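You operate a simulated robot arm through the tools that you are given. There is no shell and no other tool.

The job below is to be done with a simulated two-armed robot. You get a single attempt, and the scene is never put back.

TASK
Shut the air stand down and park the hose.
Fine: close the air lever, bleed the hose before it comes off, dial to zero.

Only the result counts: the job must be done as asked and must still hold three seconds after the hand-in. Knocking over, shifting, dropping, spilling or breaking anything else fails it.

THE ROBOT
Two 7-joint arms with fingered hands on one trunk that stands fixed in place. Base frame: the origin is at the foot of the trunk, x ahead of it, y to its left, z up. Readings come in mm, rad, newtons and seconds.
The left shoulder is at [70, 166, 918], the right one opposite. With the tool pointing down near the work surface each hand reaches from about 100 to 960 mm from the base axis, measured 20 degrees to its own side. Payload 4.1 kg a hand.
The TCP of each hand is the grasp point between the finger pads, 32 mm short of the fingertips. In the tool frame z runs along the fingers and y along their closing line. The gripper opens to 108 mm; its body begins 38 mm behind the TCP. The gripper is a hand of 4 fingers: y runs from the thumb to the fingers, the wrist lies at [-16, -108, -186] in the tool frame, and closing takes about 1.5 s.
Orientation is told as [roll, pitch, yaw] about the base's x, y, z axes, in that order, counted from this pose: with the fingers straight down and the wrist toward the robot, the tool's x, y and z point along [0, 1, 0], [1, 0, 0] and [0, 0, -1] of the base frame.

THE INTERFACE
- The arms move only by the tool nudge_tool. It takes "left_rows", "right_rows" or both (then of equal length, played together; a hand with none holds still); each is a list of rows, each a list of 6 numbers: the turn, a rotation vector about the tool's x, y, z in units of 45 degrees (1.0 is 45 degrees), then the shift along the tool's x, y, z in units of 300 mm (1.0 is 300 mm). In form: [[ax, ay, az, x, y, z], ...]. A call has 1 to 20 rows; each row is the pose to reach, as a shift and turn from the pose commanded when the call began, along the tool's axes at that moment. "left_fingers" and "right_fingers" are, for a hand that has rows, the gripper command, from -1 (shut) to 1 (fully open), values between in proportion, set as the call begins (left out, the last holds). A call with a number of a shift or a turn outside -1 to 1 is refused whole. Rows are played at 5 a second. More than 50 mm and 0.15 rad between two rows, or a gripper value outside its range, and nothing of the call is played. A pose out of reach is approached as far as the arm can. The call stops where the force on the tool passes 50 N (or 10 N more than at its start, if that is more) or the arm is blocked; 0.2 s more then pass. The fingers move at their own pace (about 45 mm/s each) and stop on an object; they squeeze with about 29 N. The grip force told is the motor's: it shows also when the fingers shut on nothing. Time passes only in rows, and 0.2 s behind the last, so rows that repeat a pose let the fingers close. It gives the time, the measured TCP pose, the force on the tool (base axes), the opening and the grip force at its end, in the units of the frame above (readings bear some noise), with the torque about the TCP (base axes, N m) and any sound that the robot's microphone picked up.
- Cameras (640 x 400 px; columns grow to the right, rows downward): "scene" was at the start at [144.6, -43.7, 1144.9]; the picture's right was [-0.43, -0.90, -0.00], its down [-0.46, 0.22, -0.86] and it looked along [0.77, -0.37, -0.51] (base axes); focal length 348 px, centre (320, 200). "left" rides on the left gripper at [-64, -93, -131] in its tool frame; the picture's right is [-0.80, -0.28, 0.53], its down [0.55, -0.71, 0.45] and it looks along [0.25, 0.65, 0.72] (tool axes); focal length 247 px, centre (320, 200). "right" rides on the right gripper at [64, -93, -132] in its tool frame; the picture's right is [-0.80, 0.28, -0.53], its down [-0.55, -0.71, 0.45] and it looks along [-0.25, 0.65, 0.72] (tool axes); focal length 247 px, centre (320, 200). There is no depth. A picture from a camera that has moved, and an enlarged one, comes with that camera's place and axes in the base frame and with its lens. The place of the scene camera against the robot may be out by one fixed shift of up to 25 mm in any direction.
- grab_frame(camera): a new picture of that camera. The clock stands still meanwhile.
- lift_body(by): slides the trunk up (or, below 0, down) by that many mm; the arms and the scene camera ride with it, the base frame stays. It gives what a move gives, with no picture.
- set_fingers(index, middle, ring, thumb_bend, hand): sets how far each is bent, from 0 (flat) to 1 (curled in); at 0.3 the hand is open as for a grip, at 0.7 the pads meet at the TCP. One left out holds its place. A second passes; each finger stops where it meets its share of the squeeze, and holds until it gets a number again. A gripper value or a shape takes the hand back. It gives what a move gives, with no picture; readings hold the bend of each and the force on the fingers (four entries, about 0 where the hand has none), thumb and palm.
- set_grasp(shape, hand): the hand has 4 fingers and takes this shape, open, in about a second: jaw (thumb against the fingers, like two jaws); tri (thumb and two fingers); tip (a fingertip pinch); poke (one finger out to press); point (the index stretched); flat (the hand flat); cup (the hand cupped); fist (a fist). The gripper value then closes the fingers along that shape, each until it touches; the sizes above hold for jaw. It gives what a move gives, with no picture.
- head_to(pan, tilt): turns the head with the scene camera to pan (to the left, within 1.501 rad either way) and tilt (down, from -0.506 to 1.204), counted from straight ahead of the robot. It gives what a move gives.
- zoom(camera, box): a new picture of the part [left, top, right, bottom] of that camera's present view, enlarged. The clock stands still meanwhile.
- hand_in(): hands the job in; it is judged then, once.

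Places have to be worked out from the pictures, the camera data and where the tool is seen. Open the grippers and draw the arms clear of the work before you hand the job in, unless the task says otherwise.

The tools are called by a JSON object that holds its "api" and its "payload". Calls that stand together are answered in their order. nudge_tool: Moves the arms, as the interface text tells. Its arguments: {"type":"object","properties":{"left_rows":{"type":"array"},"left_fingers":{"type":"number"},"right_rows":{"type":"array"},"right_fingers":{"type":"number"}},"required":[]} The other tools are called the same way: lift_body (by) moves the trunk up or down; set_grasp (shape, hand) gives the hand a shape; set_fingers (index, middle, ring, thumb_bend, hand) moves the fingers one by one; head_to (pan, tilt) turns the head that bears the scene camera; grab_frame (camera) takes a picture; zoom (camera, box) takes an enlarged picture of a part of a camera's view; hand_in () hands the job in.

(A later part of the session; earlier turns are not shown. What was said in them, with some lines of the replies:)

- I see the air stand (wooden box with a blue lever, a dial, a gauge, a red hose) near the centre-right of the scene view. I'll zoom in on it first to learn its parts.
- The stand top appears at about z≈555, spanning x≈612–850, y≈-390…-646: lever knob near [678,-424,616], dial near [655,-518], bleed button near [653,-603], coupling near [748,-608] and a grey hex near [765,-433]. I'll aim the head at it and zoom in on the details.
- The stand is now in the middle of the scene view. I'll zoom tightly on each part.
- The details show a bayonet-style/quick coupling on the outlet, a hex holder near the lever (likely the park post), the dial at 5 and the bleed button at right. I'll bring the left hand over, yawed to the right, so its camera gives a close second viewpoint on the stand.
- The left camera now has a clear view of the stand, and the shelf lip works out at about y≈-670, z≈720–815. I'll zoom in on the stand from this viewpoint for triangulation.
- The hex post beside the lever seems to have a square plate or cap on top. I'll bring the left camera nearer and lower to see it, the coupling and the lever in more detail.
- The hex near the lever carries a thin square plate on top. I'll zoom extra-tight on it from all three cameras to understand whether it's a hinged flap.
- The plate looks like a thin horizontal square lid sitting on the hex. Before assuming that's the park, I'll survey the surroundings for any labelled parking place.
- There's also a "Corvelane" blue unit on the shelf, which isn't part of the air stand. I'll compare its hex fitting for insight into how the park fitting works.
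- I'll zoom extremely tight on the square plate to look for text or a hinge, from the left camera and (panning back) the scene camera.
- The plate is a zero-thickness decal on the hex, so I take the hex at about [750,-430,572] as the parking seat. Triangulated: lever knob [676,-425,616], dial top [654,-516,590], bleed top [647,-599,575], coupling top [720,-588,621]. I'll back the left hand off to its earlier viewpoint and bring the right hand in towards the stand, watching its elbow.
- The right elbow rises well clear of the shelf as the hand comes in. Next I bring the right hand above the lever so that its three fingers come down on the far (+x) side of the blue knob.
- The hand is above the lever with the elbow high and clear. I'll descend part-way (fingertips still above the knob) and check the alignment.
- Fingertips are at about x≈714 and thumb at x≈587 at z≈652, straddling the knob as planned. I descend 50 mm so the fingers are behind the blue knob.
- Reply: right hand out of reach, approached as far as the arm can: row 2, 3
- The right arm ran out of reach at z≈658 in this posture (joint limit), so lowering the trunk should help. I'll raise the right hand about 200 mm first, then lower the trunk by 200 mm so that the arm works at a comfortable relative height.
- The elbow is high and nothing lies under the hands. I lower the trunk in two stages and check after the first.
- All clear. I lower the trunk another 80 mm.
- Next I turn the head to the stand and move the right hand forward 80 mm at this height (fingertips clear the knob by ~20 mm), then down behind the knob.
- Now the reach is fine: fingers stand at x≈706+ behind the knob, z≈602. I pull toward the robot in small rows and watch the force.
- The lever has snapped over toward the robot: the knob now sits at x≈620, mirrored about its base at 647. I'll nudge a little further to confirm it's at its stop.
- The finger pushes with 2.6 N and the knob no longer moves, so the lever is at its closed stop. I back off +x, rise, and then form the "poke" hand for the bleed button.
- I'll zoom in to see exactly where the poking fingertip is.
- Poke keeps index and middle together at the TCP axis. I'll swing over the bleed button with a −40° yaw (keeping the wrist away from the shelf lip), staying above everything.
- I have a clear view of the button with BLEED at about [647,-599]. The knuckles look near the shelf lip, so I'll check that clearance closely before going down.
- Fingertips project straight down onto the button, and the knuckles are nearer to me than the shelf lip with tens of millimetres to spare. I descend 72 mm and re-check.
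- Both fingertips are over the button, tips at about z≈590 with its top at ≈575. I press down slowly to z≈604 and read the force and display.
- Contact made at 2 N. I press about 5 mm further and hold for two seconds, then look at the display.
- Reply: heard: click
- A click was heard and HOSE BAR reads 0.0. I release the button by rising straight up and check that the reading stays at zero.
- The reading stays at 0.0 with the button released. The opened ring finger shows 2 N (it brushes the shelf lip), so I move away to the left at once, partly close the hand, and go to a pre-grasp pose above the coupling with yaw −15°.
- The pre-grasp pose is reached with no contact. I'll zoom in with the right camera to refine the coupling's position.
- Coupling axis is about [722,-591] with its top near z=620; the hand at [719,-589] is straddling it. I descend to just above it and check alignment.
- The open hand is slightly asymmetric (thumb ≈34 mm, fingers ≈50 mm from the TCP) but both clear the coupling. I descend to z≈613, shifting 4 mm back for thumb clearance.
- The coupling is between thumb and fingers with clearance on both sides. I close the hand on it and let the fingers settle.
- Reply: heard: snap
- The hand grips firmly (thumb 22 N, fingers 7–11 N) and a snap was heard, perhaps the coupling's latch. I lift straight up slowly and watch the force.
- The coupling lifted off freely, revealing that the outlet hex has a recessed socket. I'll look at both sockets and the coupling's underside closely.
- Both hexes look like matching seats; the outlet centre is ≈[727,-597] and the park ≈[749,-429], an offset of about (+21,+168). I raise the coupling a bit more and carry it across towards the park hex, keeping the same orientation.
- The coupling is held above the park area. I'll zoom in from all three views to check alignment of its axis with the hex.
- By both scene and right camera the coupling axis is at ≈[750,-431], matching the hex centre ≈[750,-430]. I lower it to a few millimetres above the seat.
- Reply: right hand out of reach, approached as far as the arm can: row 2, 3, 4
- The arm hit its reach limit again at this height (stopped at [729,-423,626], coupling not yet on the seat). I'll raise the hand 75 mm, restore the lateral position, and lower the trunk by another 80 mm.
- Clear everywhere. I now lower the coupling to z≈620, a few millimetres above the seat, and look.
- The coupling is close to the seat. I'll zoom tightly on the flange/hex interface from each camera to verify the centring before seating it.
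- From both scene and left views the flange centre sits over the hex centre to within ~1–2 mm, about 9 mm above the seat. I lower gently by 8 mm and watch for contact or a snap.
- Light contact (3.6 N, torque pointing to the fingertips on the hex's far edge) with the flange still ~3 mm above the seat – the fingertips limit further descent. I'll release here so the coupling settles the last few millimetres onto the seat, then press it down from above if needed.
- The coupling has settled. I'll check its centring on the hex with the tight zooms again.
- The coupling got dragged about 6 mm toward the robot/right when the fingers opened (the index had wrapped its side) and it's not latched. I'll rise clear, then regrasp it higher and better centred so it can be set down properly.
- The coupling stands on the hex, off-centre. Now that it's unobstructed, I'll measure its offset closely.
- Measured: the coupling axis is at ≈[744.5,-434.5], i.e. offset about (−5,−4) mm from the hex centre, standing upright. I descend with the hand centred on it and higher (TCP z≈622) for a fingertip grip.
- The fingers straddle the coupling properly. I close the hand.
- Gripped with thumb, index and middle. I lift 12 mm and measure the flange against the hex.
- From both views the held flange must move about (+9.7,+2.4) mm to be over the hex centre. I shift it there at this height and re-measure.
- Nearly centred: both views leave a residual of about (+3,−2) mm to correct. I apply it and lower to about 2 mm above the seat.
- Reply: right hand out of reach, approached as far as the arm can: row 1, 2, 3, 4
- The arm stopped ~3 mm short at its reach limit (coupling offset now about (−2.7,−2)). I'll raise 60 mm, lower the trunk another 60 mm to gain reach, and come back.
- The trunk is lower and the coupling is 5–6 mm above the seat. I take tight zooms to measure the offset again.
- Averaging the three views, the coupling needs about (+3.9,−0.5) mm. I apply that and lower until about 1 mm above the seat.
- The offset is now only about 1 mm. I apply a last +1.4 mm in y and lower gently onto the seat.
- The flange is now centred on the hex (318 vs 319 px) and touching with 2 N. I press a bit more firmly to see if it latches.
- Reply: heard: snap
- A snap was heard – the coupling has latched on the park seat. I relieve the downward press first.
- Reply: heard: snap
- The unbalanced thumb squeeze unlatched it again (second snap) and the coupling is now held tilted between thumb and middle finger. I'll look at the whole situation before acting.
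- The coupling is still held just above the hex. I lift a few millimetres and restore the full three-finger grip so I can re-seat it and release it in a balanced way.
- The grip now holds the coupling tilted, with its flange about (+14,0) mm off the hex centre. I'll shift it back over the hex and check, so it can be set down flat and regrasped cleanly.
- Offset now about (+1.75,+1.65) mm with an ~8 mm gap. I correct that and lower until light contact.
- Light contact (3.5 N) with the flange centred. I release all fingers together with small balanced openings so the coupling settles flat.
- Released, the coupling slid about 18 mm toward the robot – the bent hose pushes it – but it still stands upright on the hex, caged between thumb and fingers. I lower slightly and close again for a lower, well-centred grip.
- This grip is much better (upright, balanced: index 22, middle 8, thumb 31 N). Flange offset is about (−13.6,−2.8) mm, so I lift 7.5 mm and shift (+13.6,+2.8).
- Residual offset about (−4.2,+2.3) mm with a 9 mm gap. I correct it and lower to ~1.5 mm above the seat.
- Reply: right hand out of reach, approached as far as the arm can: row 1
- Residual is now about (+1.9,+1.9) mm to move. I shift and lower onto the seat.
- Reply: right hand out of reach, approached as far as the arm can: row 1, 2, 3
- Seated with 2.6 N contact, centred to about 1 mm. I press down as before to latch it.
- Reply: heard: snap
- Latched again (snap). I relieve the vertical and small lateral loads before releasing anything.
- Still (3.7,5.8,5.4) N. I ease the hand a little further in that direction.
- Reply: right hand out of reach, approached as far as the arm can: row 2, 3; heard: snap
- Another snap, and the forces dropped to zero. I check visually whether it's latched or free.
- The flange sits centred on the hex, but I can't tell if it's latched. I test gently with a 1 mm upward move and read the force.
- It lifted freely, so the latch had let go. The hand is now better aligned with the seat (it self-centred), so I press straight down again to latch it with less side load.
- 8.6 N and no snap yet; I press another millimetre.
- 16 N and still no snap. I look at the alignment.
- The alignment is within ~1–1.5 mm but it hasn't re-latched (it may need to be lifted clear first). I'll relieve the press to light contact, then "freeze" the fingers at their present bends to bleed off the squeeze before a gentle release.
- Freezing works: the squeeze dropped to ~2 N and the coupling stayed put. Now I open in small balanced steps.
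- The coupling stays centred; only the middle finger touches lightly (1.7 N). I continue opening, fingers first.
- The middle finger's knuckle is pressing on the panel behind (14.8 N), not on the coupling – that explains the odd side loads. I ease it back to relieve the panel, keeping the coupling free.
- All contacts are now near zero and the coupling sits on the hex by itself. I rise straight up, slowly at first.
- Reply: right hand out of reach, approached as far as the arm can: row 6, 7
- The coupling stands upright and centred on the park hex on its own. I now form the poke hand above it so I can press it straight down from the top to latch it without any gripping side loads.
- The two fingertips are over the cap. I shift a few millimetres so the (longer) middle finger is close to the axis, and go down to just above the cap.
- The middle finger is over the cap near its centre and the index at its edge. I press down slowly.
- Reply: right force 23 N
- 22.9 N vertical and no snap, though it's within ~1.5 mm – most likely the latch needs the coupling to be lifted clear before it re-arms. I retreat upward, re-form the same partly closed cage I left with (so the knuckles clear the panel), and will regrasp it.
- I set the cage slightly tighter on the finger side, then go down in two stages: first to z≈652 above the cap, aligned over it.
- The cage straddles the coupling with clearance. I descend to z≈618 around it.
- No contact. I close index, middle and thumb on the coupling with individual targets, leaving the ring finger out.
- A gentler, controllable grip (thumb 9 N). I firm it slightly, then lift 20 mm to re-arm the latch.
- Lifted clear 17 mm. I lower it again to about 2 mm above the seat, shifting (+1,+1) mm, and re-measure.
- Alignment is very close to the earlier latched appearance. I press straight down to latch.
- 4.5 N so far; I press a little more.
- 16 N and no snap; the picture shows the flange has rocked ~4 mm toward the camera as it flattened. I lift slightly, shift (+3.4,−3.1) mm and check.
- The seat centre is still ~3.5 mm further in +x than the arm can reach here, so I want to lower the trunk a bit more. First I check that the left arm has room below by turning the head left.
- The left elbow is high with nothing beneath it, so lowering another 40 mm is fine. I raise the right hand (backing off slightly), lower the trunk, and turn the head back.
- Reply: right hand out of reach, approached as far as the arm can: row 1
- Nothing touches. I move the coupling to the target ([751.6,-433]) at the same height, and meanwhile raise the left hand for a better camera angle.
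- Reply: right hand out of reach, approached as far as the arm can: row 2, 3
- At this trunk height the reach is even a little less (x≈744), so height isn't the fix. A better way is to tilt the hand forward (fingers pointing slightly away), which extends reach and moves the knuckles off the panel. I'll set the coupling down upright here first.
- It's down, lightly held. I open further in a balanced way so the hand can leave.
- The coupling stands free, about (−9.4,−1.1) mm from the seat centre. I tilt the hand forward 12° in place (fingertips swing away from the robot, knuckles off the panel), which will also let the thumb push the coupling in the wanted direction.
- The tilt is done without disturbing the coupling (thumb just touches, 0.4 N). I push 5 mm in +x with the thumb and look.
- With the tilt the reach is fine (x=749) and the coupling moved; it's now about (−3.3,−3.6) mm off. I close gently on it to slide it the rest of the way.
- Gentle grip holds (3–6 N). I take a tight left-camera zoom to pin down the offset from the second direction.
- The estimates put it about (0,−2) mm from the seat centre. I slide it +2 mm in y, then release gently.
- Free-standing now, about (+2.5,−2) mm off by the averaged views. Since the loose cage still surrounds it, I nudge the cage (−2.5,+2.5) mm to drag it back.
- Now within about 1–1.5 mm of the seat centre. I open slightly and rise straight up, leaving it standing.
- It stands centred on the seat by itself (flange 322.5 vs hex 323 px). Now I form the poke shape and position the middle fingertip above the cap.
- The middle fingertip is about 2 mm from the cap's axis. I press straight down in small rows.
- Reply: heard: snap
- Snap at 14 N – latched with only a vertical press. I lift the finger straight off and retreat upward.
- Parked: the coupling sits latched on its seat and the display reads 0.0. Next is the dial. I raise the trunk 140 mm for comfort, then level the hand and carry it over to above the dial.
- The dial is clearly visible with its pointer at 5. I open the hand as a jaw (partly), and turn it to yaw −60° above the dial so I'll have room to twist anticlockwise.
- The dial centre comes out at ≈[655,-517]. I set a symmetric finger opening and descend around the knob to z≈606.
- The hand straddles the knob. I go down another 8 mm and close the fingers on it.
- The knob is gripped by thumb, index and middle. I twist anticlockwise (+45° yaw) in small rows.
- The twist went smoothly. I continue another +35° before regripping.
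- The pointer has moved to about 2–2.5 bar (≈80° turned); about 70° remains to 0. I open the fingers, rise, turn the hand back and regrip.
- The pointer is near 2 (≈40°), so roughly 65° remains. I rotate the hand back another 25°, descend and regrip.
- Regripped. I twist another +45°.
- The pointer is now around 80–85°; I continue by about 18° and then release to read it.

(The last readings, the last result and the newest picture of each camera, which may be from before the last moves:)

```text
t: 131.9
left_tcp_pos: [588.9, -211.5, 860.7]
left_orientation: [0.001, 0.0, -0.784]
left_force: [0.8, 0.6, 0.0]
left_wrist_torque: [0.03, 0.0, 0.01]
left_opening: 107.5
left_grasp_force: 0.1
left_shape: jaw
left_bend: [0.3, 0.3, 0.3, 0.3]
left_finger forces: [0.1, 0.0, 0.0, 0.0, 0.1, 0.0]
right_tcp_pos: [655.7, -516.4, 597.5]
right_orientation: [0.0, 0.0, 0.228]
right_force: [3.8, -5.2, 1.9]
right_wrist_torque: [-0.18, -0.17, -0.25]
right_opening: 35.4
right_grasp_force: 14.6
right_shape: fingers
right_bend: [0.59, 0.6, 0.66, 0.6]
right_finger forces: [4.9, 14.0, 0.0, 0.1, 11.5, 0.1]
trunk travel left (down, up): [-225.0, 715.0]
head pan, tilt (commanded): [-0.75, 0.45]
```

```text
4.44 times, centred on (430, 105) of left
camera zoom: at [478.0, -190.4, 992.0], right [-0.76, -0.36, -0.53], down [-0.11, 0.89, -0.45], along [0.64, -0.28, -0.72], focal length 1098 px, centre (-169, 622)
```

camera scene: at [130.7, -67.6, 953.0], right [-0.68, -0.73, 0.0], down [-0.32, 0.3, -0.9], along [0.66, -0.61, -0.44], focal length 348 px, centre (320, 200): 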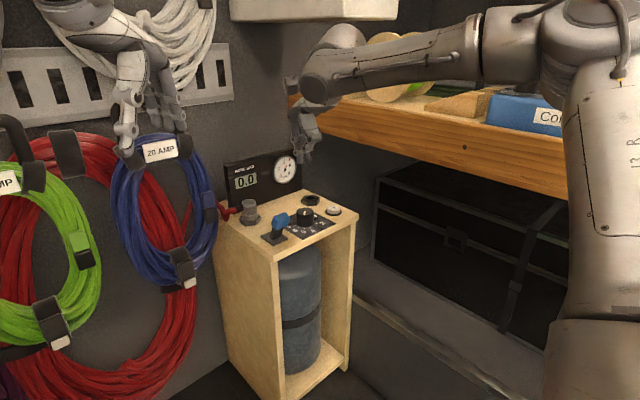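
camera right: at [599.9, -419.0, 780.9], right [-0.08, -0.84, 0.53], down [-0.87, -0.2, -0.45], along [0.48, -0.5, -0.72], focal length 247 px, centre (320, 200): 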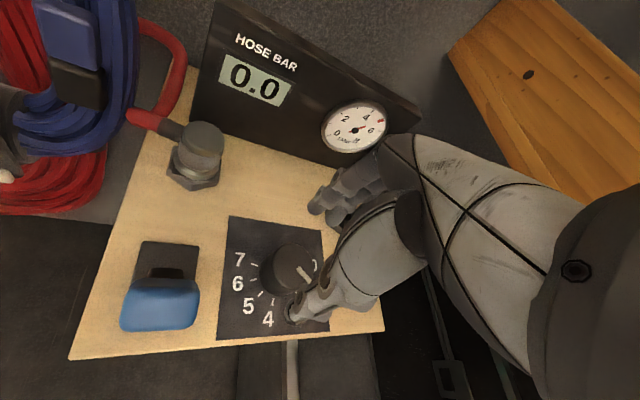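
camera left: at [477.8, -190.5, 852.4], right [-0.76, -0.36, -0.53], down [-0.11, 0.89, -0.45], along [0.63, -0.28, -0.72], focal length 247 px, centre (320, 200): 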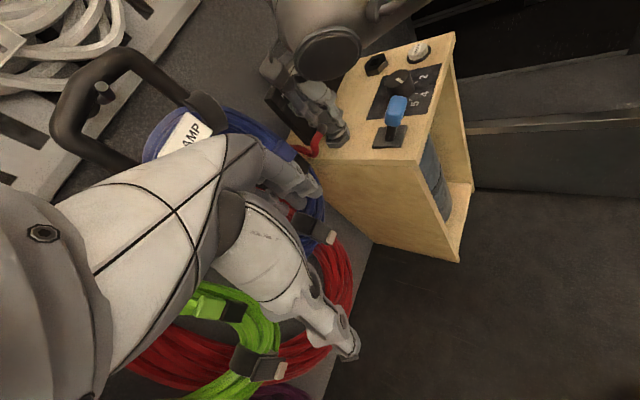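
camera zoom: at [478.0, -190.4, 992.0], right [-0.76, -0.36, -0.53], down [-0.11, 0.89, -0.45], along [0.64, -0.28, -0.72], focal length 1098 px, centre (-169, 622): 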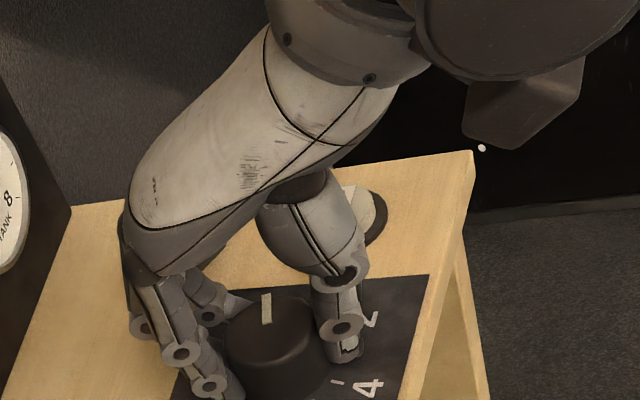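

The wrist torque rose to −0.25 N·m, as if at an end stop, and the pointer reads ≈100–108°, i.e. at 0. I release and rise to read the dial clearly.

{"api": "set_fingers", "payload": {"hand": "right", "index": 0.44, "middle": 0.44, "ring": 0.44, "thumb_bend": 0.44}}

{"api": "nudge_tool", "payload": {"right_rows": [[0, 0, 0, 0, 0, -0.08], [0, 0, 0, 0, 0, -0.17], [0, 0, 0.12, 0.03, -0.08, -0.26], [0, 0, 0.25, 0.06, -0.2, -0.35]]}}

{"api": "zoom", "payload": {"camera": "scene", "box": [290, 190, 340, 240]}}

{"api": "grab_frame", "payload": {"camera": "right"}}

{"api": "zoom", "payload": {"camera": "left", "box": [380, 70, 460, 150]}}

```text
t: 132.9
left_tcp_pos: [590.0, -210.0, 861.0]
left_orientation: [0.001, 0.0, -0.785]
left_force: [0.0, -0.3, 0.5]
left_wrist_torque: [0.01, -0.01, -0.02]
left_opening: 107.9
left_grasp_force: 0.1
left_shape: jaw
left_bend: [0.3, 0.3, 0.3, 0.3]
left_finger forces: [0.1, 0.0, 0.0, 0.0, 0.0, 0.0]
right_tcp_pos: [655.7, -516.0, 597.5]
right_orientation: [0.0, -0.001, 0.229]
right_force: [0.4, 0.4, 0.1]
right_wrist_torque: [0.0, -0.02, -0.02]
right_opening: 71.0
right_grasp_force: 0.0
right_shape: fingers
right_bend: [0.44, 0.44, 0.44, 0.44]
right_finger forces: [0.0, 0.0, 0.1, 0.1, 0.0, 0.1]
trunk travel left (down, up): [-225.0, 715.0]
head pan, tilt (commanded): [-0.75, 0.45]
```

```text
t: 133.9
left_tcp_pos: [588.2, -209.8, 861.4]
left_orientation: [0.0, 0.0, -0.785]
left_force: [-0.2, -0.3, 0.3]
left_wrist_torque: [-0.03, -0.06, -0.04]
left_opening: 107.6
left_grasp_force: 0.0
left_shape: jaw
left_bend: [0.3, 0.3, 0.3, 0.3]
left_finger forces: [0.1, 0.0, 0.1, 0.1, 0.0, 0.0]
right_tcp_pos: [593.5, -512.3, 703.5]
right_orientation: [0.001, -0.001, 0.031]
right_force: [-0.2, 1.0, 0.0]
right_wrist_torque: [0.03, 0.03, -0.01]
right_opening: 71.3
right_grasp_force: 0.0
right_shape: fingers
right_bend: [0.44, 0.44, 0.44, 0.44]
right_finger forces: [0.0, 0.0, 0.1, 0.1, 0.0, 0.0]
trunk travel left (down, up): [-225.0, 715.0]
head pan, tilt (commanded): [-0.75, 0.45]
```

```text
8.00 times, centred on (315, 215) of scene
camera zoom: at [130.2, -67.5, 953.1], right [-0.68, -0.73, 0.0], down [-0.32, 0.3, -0.9], along [0.66, -0.61, -0.44], focal length 2782 px, centre (360, 80)
```

zoom: 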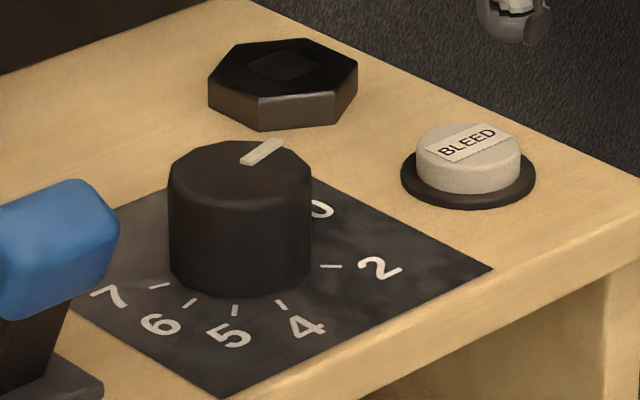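

```text
taken
camera right: at [498.7, -451.4, 834.3], right [0.31, -0.79, 0.53], down [-0.69, -0.57, -0.45], along [0.66, -0.23, -0.72], focal length 247 px, centre (320, 200)
```

right: 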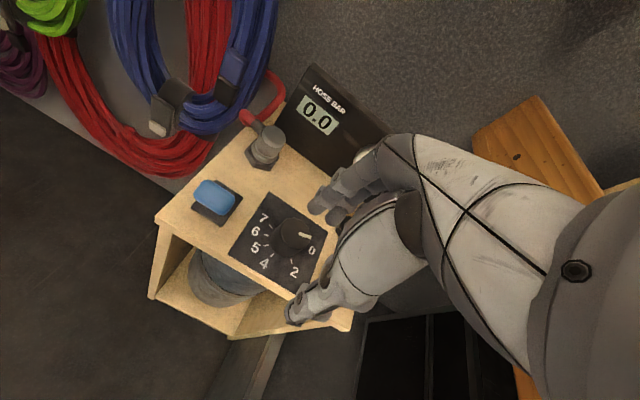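

```text
5.00 times, centred on (420, 110) of left
camera zoom: at [477.4, -190.4, 992.3], right [-0.76, -0.36, -0.53], down [-0.11, 0.89, -0.45], along [0.64, -0.28, -0.72], focal length 1235 px, centre (-180, 650)
```

zoom: 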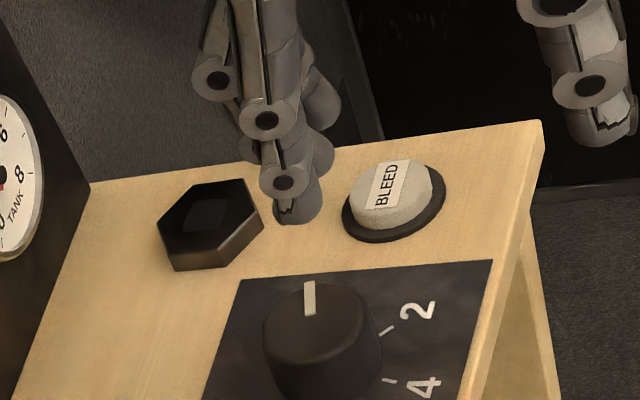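

I zoom the right camera onto the dial to compare the pointer with the 0 mark.

{"api": "zoom", "payload": {"camera": "right", "box": [225, 185, 335, 300]}}

{"api": "zoom", "payload": {"camera": "right", "box": [265, 205, 330, 270]}}

```text
3.48 times, centred on (280, 242) of right
camera zoom: at [498.7, -451.4, 834.3], right [0.31, -0.79, 0.53], down [-0.69, -0.57, -0.45], along [0.66, -0.23, -0.72], focal length 859 px, centre (459, 52)
```

zoom: 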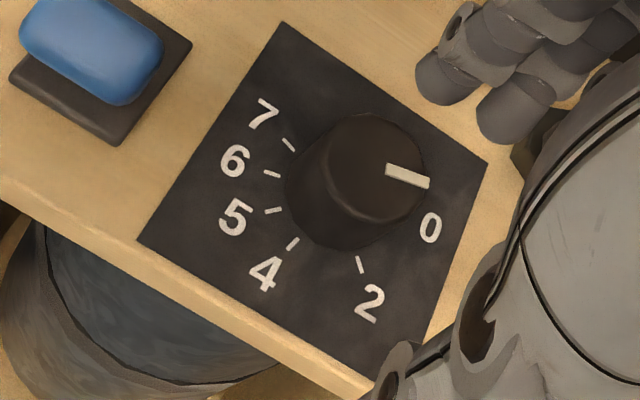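

```text
6.15 times, centred on (298, 238) of right
camera zoom: at [498.7, -451.4, 834.3], right [0.31, -0.79, 0.53], down [-0.69, -0.57, -0.45], along [0.66, -0.23, -0.72], focal length 1520 px, centre (458, -31)
```

zoom: 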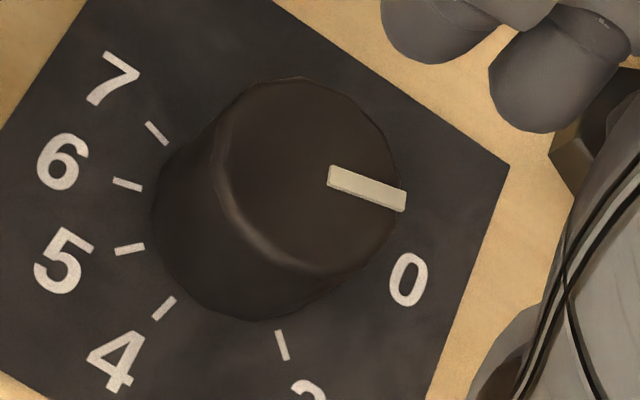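

The pointer works out at ≈104–109°, exactly on the 0 mark (105°). Now I withdraw the right hand back and to the left (away from the roof-vent box and shelf).

{"api": "nudge_tool", "payload": {"right_rows": [[0, 0, 0, 0.06, -0.058, -0.04], [0, 0, 0, 0.16, -0.116, -0.08], [0, 0, 0, 0.27, -0.174, -0.11], [0, 0, 0, 0.38, -0.232, -0.14]]}}

{"api": "set_grasp", "payload": {"shape": "jaw", "hand": "right"}}

{"api": "grab_frame", "payload": {"camera": "scene"}}

{"api": "zoom", "payload": {"camera": "left", "box": [300, 40, 480, 180]}}

```text
t: 134.9
left_tcp_pos: [588.3, -209.9, 861.0]
left_orientation: [-0.001, 0.0, -0.785]
left_force: [-0.4, 0.3, -0.1]
left_wrist_torque: [0.01, -0.01, -0.03]
left_opening: 107.6
left_grasp_force: 0.1
left_shape: jaw
left_bend: [0.3, 0.3, 0.3, 0.3]
left_finger forces: [0.1, 0.1, 0.0, 0.0, 0.1, 0.0]
right_tcp_pos: [520.9, -399.7, 744.5]
right_orientation: [0.0, 0.0, 0.031]
right_force: [-0.2, 0.8, 0.5]
right_wrist_torque: [-0.03, 0.01, 0.0]
right_opening: 71.6
right_grasp_force: 0.0
right_shape: fingers
right_bend: [0.44, 0.44, 0.44, 0.44]
right_finger forces: [0.0, 0.1, 0.1, 0.0, 0.0, 0.0]
trunk travel left (down, up): [-225.0, 715.0]
head pan, tilt (commanded): [-0.75, 0.45]
```

```text
t: 135.8
left_tcp_pos: [588.7, -211.1, 859.9]
left_orientation: [0.0, 0.0, -0.786]
left_force: [-0.1, 0.0, -0.5]
left_wrist_torque: [-0.02, 0.02, 0.0]
left_opening: 107.8
left_grasp_force: 0.0
left_shape: jaw
left_bend: [0.3, 0.3, 0.3, 0.3]
left_finger forces: [0.0, 0.0, 0.1, 0.1, 0.0, 0.0]
right_tcp_pos: [520.4, -400.2, 743.7]
right_orientation: [-0.001, 0.0, 0.03]
right_force: [-0.3, -0.2, 0.0]
right_wrist_torque: [-0.01, 0.01, 0.01]
right_opening: 107.7
right_grasp_force: 0.0
right_shape: jaw
right_bend: [0.3, 0.3, 0.3, 0.3]
right_finger forces: [0.0, 0.1, 0.1, 0.0, 0.1, 0.1]
trunk travel left (down, up): [-225.0, 715.0]
head pan, tilt (commanded): [-0.75, 0.45]
```

```text
taken
camera scene: at [130.6, -67.4, 953.0], right [-0.68, -0.73, 0.0], down [-0.32, 0.3, -0.9], along [0.66, -0.61, -0.44], focal length 348 px, centre (320, 200)
```

scene: 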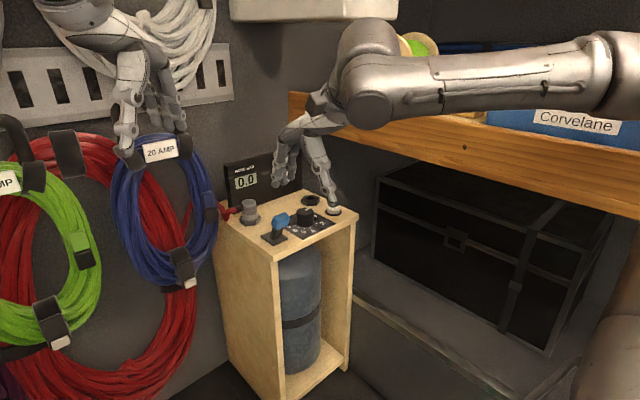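

```text
2.86 times, centred on (390, 110) of left
camera zoom: at [478.0, -190.4, 992.0], right [-0.76, -0.36, -0.53], down [-0.11, 0.89, -0.45], along [0.64, -0.28, -0.72], focal length 706 px, centre (120, 457)
```

zoom: 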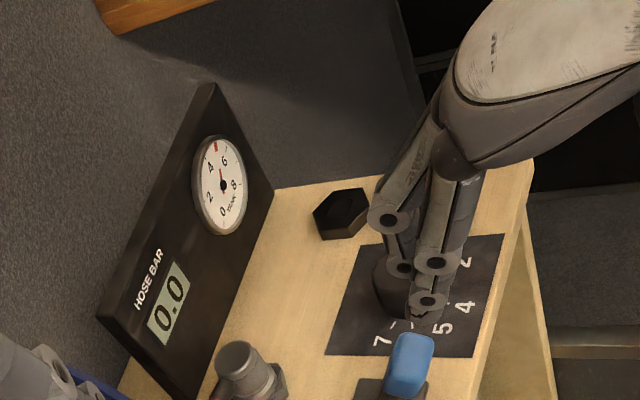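

All clear. I raise the trunk 180 mm to lift both arms well away from the stand and shelf.

{"api": "lift_body", "payload": {"by": 180}}

{"api": "head_to", "payload": {"pan": -0.7, "tilt": 0.62}}

{"api": "grab_frame", "payload": {"camera": "scene"}}

```text
t: 137.8
left_tcp_pos: [590.7, -210.3, 1041.0]
left_orientation: [0.0, 0.0, -0.785]
left_force: [-0.3, 0.1, 0.3]
left_wrist_torque: [-0.01, 0.03, -0.03]
left_opening: 107.8
left_grasp_force: 0.1
left_shape: jaw
left_bend: [0.3, 0.3, 0.3, 0.3]
left_finger forces: [0.1, 0.0, 0.0, 0.1, 0.0, 0.0]
right_tcp_pos: [522.9, -400.6, 924.5]
right_orientation: [0.0, 0.001, 0.031]
right_force: [0.4, -0.1, 0.4]
right_wrist_torque: [-0.03, -0.03, -0.01]
right_opening: 107.7
right_grasp_force: 0.0
right_shape: jaw
right_bend: [0.3, 0.3, 0.3, 0.3]
right_finger forces: [0.0, 0.0, 0.1, 0.1, 0.0, 0.1]
trunk travel left (down, up): [-405.0, 535.0]
head pan, tilt (commanded): [-0.75, 0.45]
```

```text
t: 138.5
left_tcp_pos: [588.8, -210.6, 1039.8]
left_orientation: [0.001, 0.001, -0.784]
left_force: [-0.4, 0.0, 0.4]
left_wrist_torque: [0.0, 0.01, 0.0]
left_opening: 107.8
left_grasp_force: 0.0
left_shape: jaw
left_bend: [0.3, 0.3, 0.3, 0.3]
left_finger forces: [0.0, 0.0, 0.1, 0.0, 0.1, 0.0]
right_tcp_pos: [520.7, -400.9, 924.4]
right_orientation: [0.0, -0.001, 0.03]
right_force: [0.3, 0.0, 0.0]
right_wrist_torque: [0.01, 0.0, -0.01]
right_opening: 107.8
right_grasp_force: 0.1
right_shape: jaw
right_bend: [0.3, 0.3, 0.3, 0.3]
right_finger forces: [0.0, 0.1, 0.1, 0.0, 0.1, 0.0]
trunk travel left (down, up): [-405.0, 535.0]
head pan, tilt (commanded): [-0.7, 0.62]
```

```text
taken
camera scene: at [130.6, -61.2, 1117.8], right [-0.64, -0.76, 0.0], down [-0.44, 0.37, -0.81], along [0.62, -0.52, -0.58], focal length 348 px, centre (320, 200)
```

scene: 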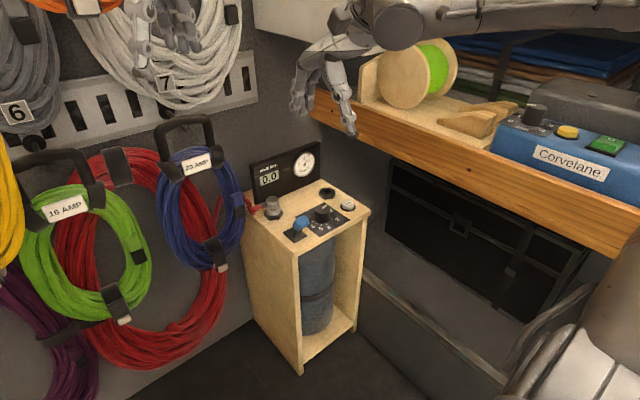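

The arms are well above and clear of the stand. I zoom in for a final check of lever, display, coupling and dial.

{"api": "zoom", "payload": {"camera": "scene", "box": [240, 140, 380, 250]}}

{"api": "zoom", "payload": {"camera": "scene", "box": [250, 185, 310, 245]}}

{"api": "zoom", "payload": {"camera": "scene", "box": [300, 180, 365, 240]}}

```text
3.64 times, centred on (310, 195) of scene
camera zoom: at [130.6, -61.2, 1117.8], right [-0.64, -0.76, 0.0], down [-0.44, 0.37, -0.81], along [0.62, -0.52, -0.58], focal length 1265 px, centre (356, 218)
```

zoom: 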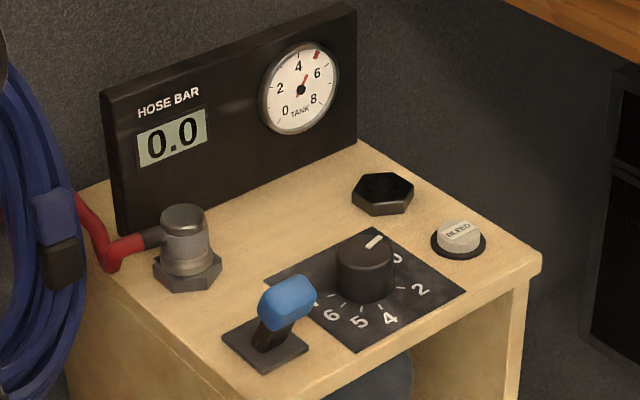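

```text
6.67 times, centred on (280, 215) of scene
camera zoom: at [130.6, -61.2, 1117.8], right [-0.64, -0.76, 0.0], down [-0.44, 0.37, -0.81], along [0.62, -0.52, -0.58], focal length 2318 px, centre (587, 100)
```

zoom: 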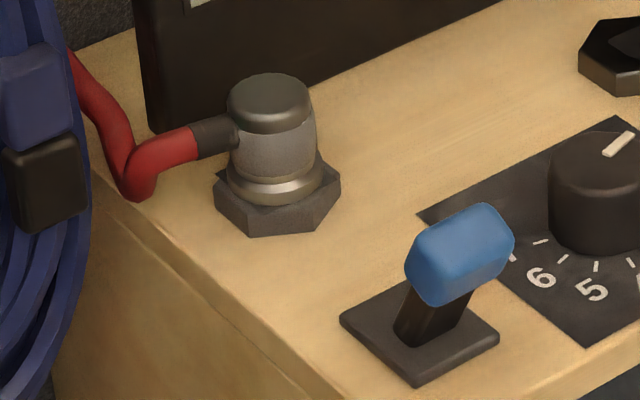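

```text
6.67 times, centred on (332, 210) of scene
camera zoom: at [130.6, -61.2, 1117.8], right [-0.64, -0.76, 0.0], down [-0.44, 0.37, -0.81], along [0.62, -0.52, -0.58], focal length 2318 px, centre (237, 133)
```

zoom: 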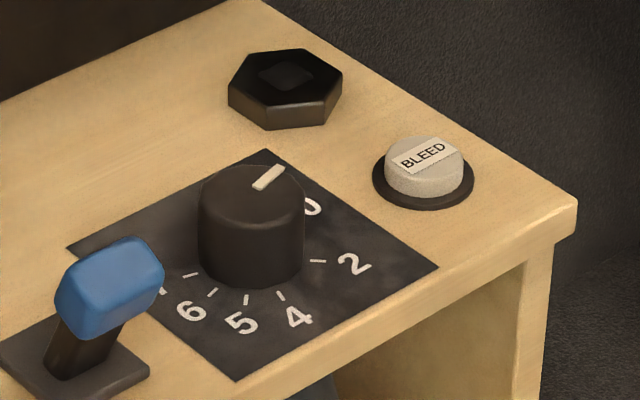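

Lever is over at closed, display 0.0, coupling parked. To be sure of the dial angle I zoom harder on the pointer from the scene and left cameras.

{"api": "zoom", "payload": {"camera": "scene", "box": [310, 195, 350, 235]}}

{"api": "grab_frame", "payload": {"camera": "left"}}

{"api": "grab_frame", "payload": {"camera": "right"}}

```text
10.00 times, centred on (330, 215) of scene
camera zoom: at [130.6, -61.2, 1117.8], right [-0.64, -0.76, 0.0], down [-0.44, 0.37, -0.81], along [0.62, -0.52, -0.58], focal length 3478 px, centre (220, 50)
```

zoom: 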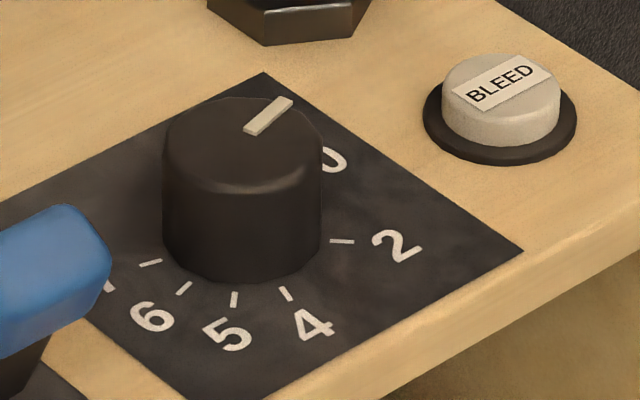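

```text
taken
camera left: at [478.0, -190.4, 1172.0], right [-0.76, -0.36, -0.53], down [-0.11, 0.89, -0.45], along [0.64, -0.28, -0.72], focal length 247 px, centre (320, 200)
```

left: 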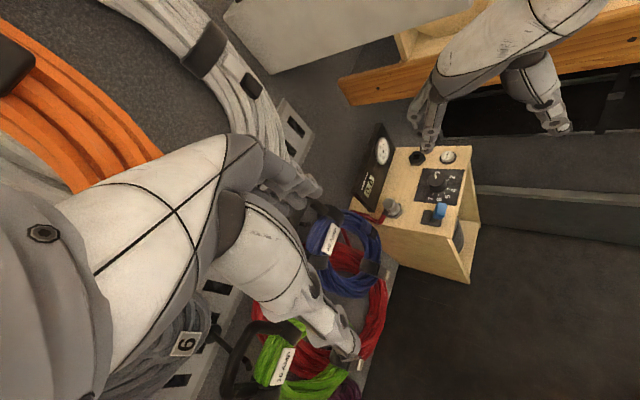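

```text
taken
camera right: at [426.5, -339.4, 1054.9], right [0.31, -0.79, 0.53], down [-0.69, -0.57, -0.45], along [0.66, -0.23, -0.72], focal length 247 px, centre (320, 200)
```

right: 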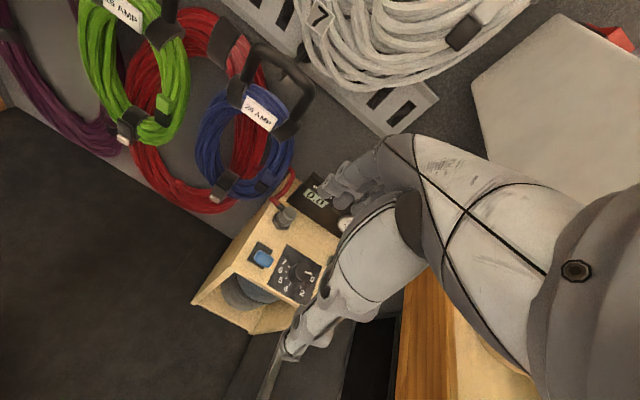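

Everything is as asked: lever at its closed stop, hose bled to 0.0 before disconnection, coupling latched on the park seat, dial pointer at 0 (≈105–110°), both hands open and clear. I hand the job in.

{"api": "hand_in", "payload": {}}

```text
The job is handed in.
```

I shut the air stand down, parked the hose and handed the job in. I haven't seen the judge's result.

- **Air lever:** pulled over to its closed stop. It would not move any further when pushed.
- **Bleed:** I held the button until HOSE BAR read 0.0, before the coupling came off. The display still reads 0.0.
- **Hose:** parked on the hex seat beside the lever, which I took to be the park since it isn't labelled. The first two latches let go while I was releasing the grip. The final one was made by pressing straight down, with an audible snap, and it has sat still since.
- **Dial:** turned from 5 to 0. From the pictures the pointer is about 0–5° past the 0 mark, within my reading error, and the knob seemed to meet a stop there.

One thing you might not expect: while I was parking the hose, a knuckle pressed the HOSE BAR panel with about 15 N. I saw no sign that it moved. Both hands are open and raised clear of the stand.
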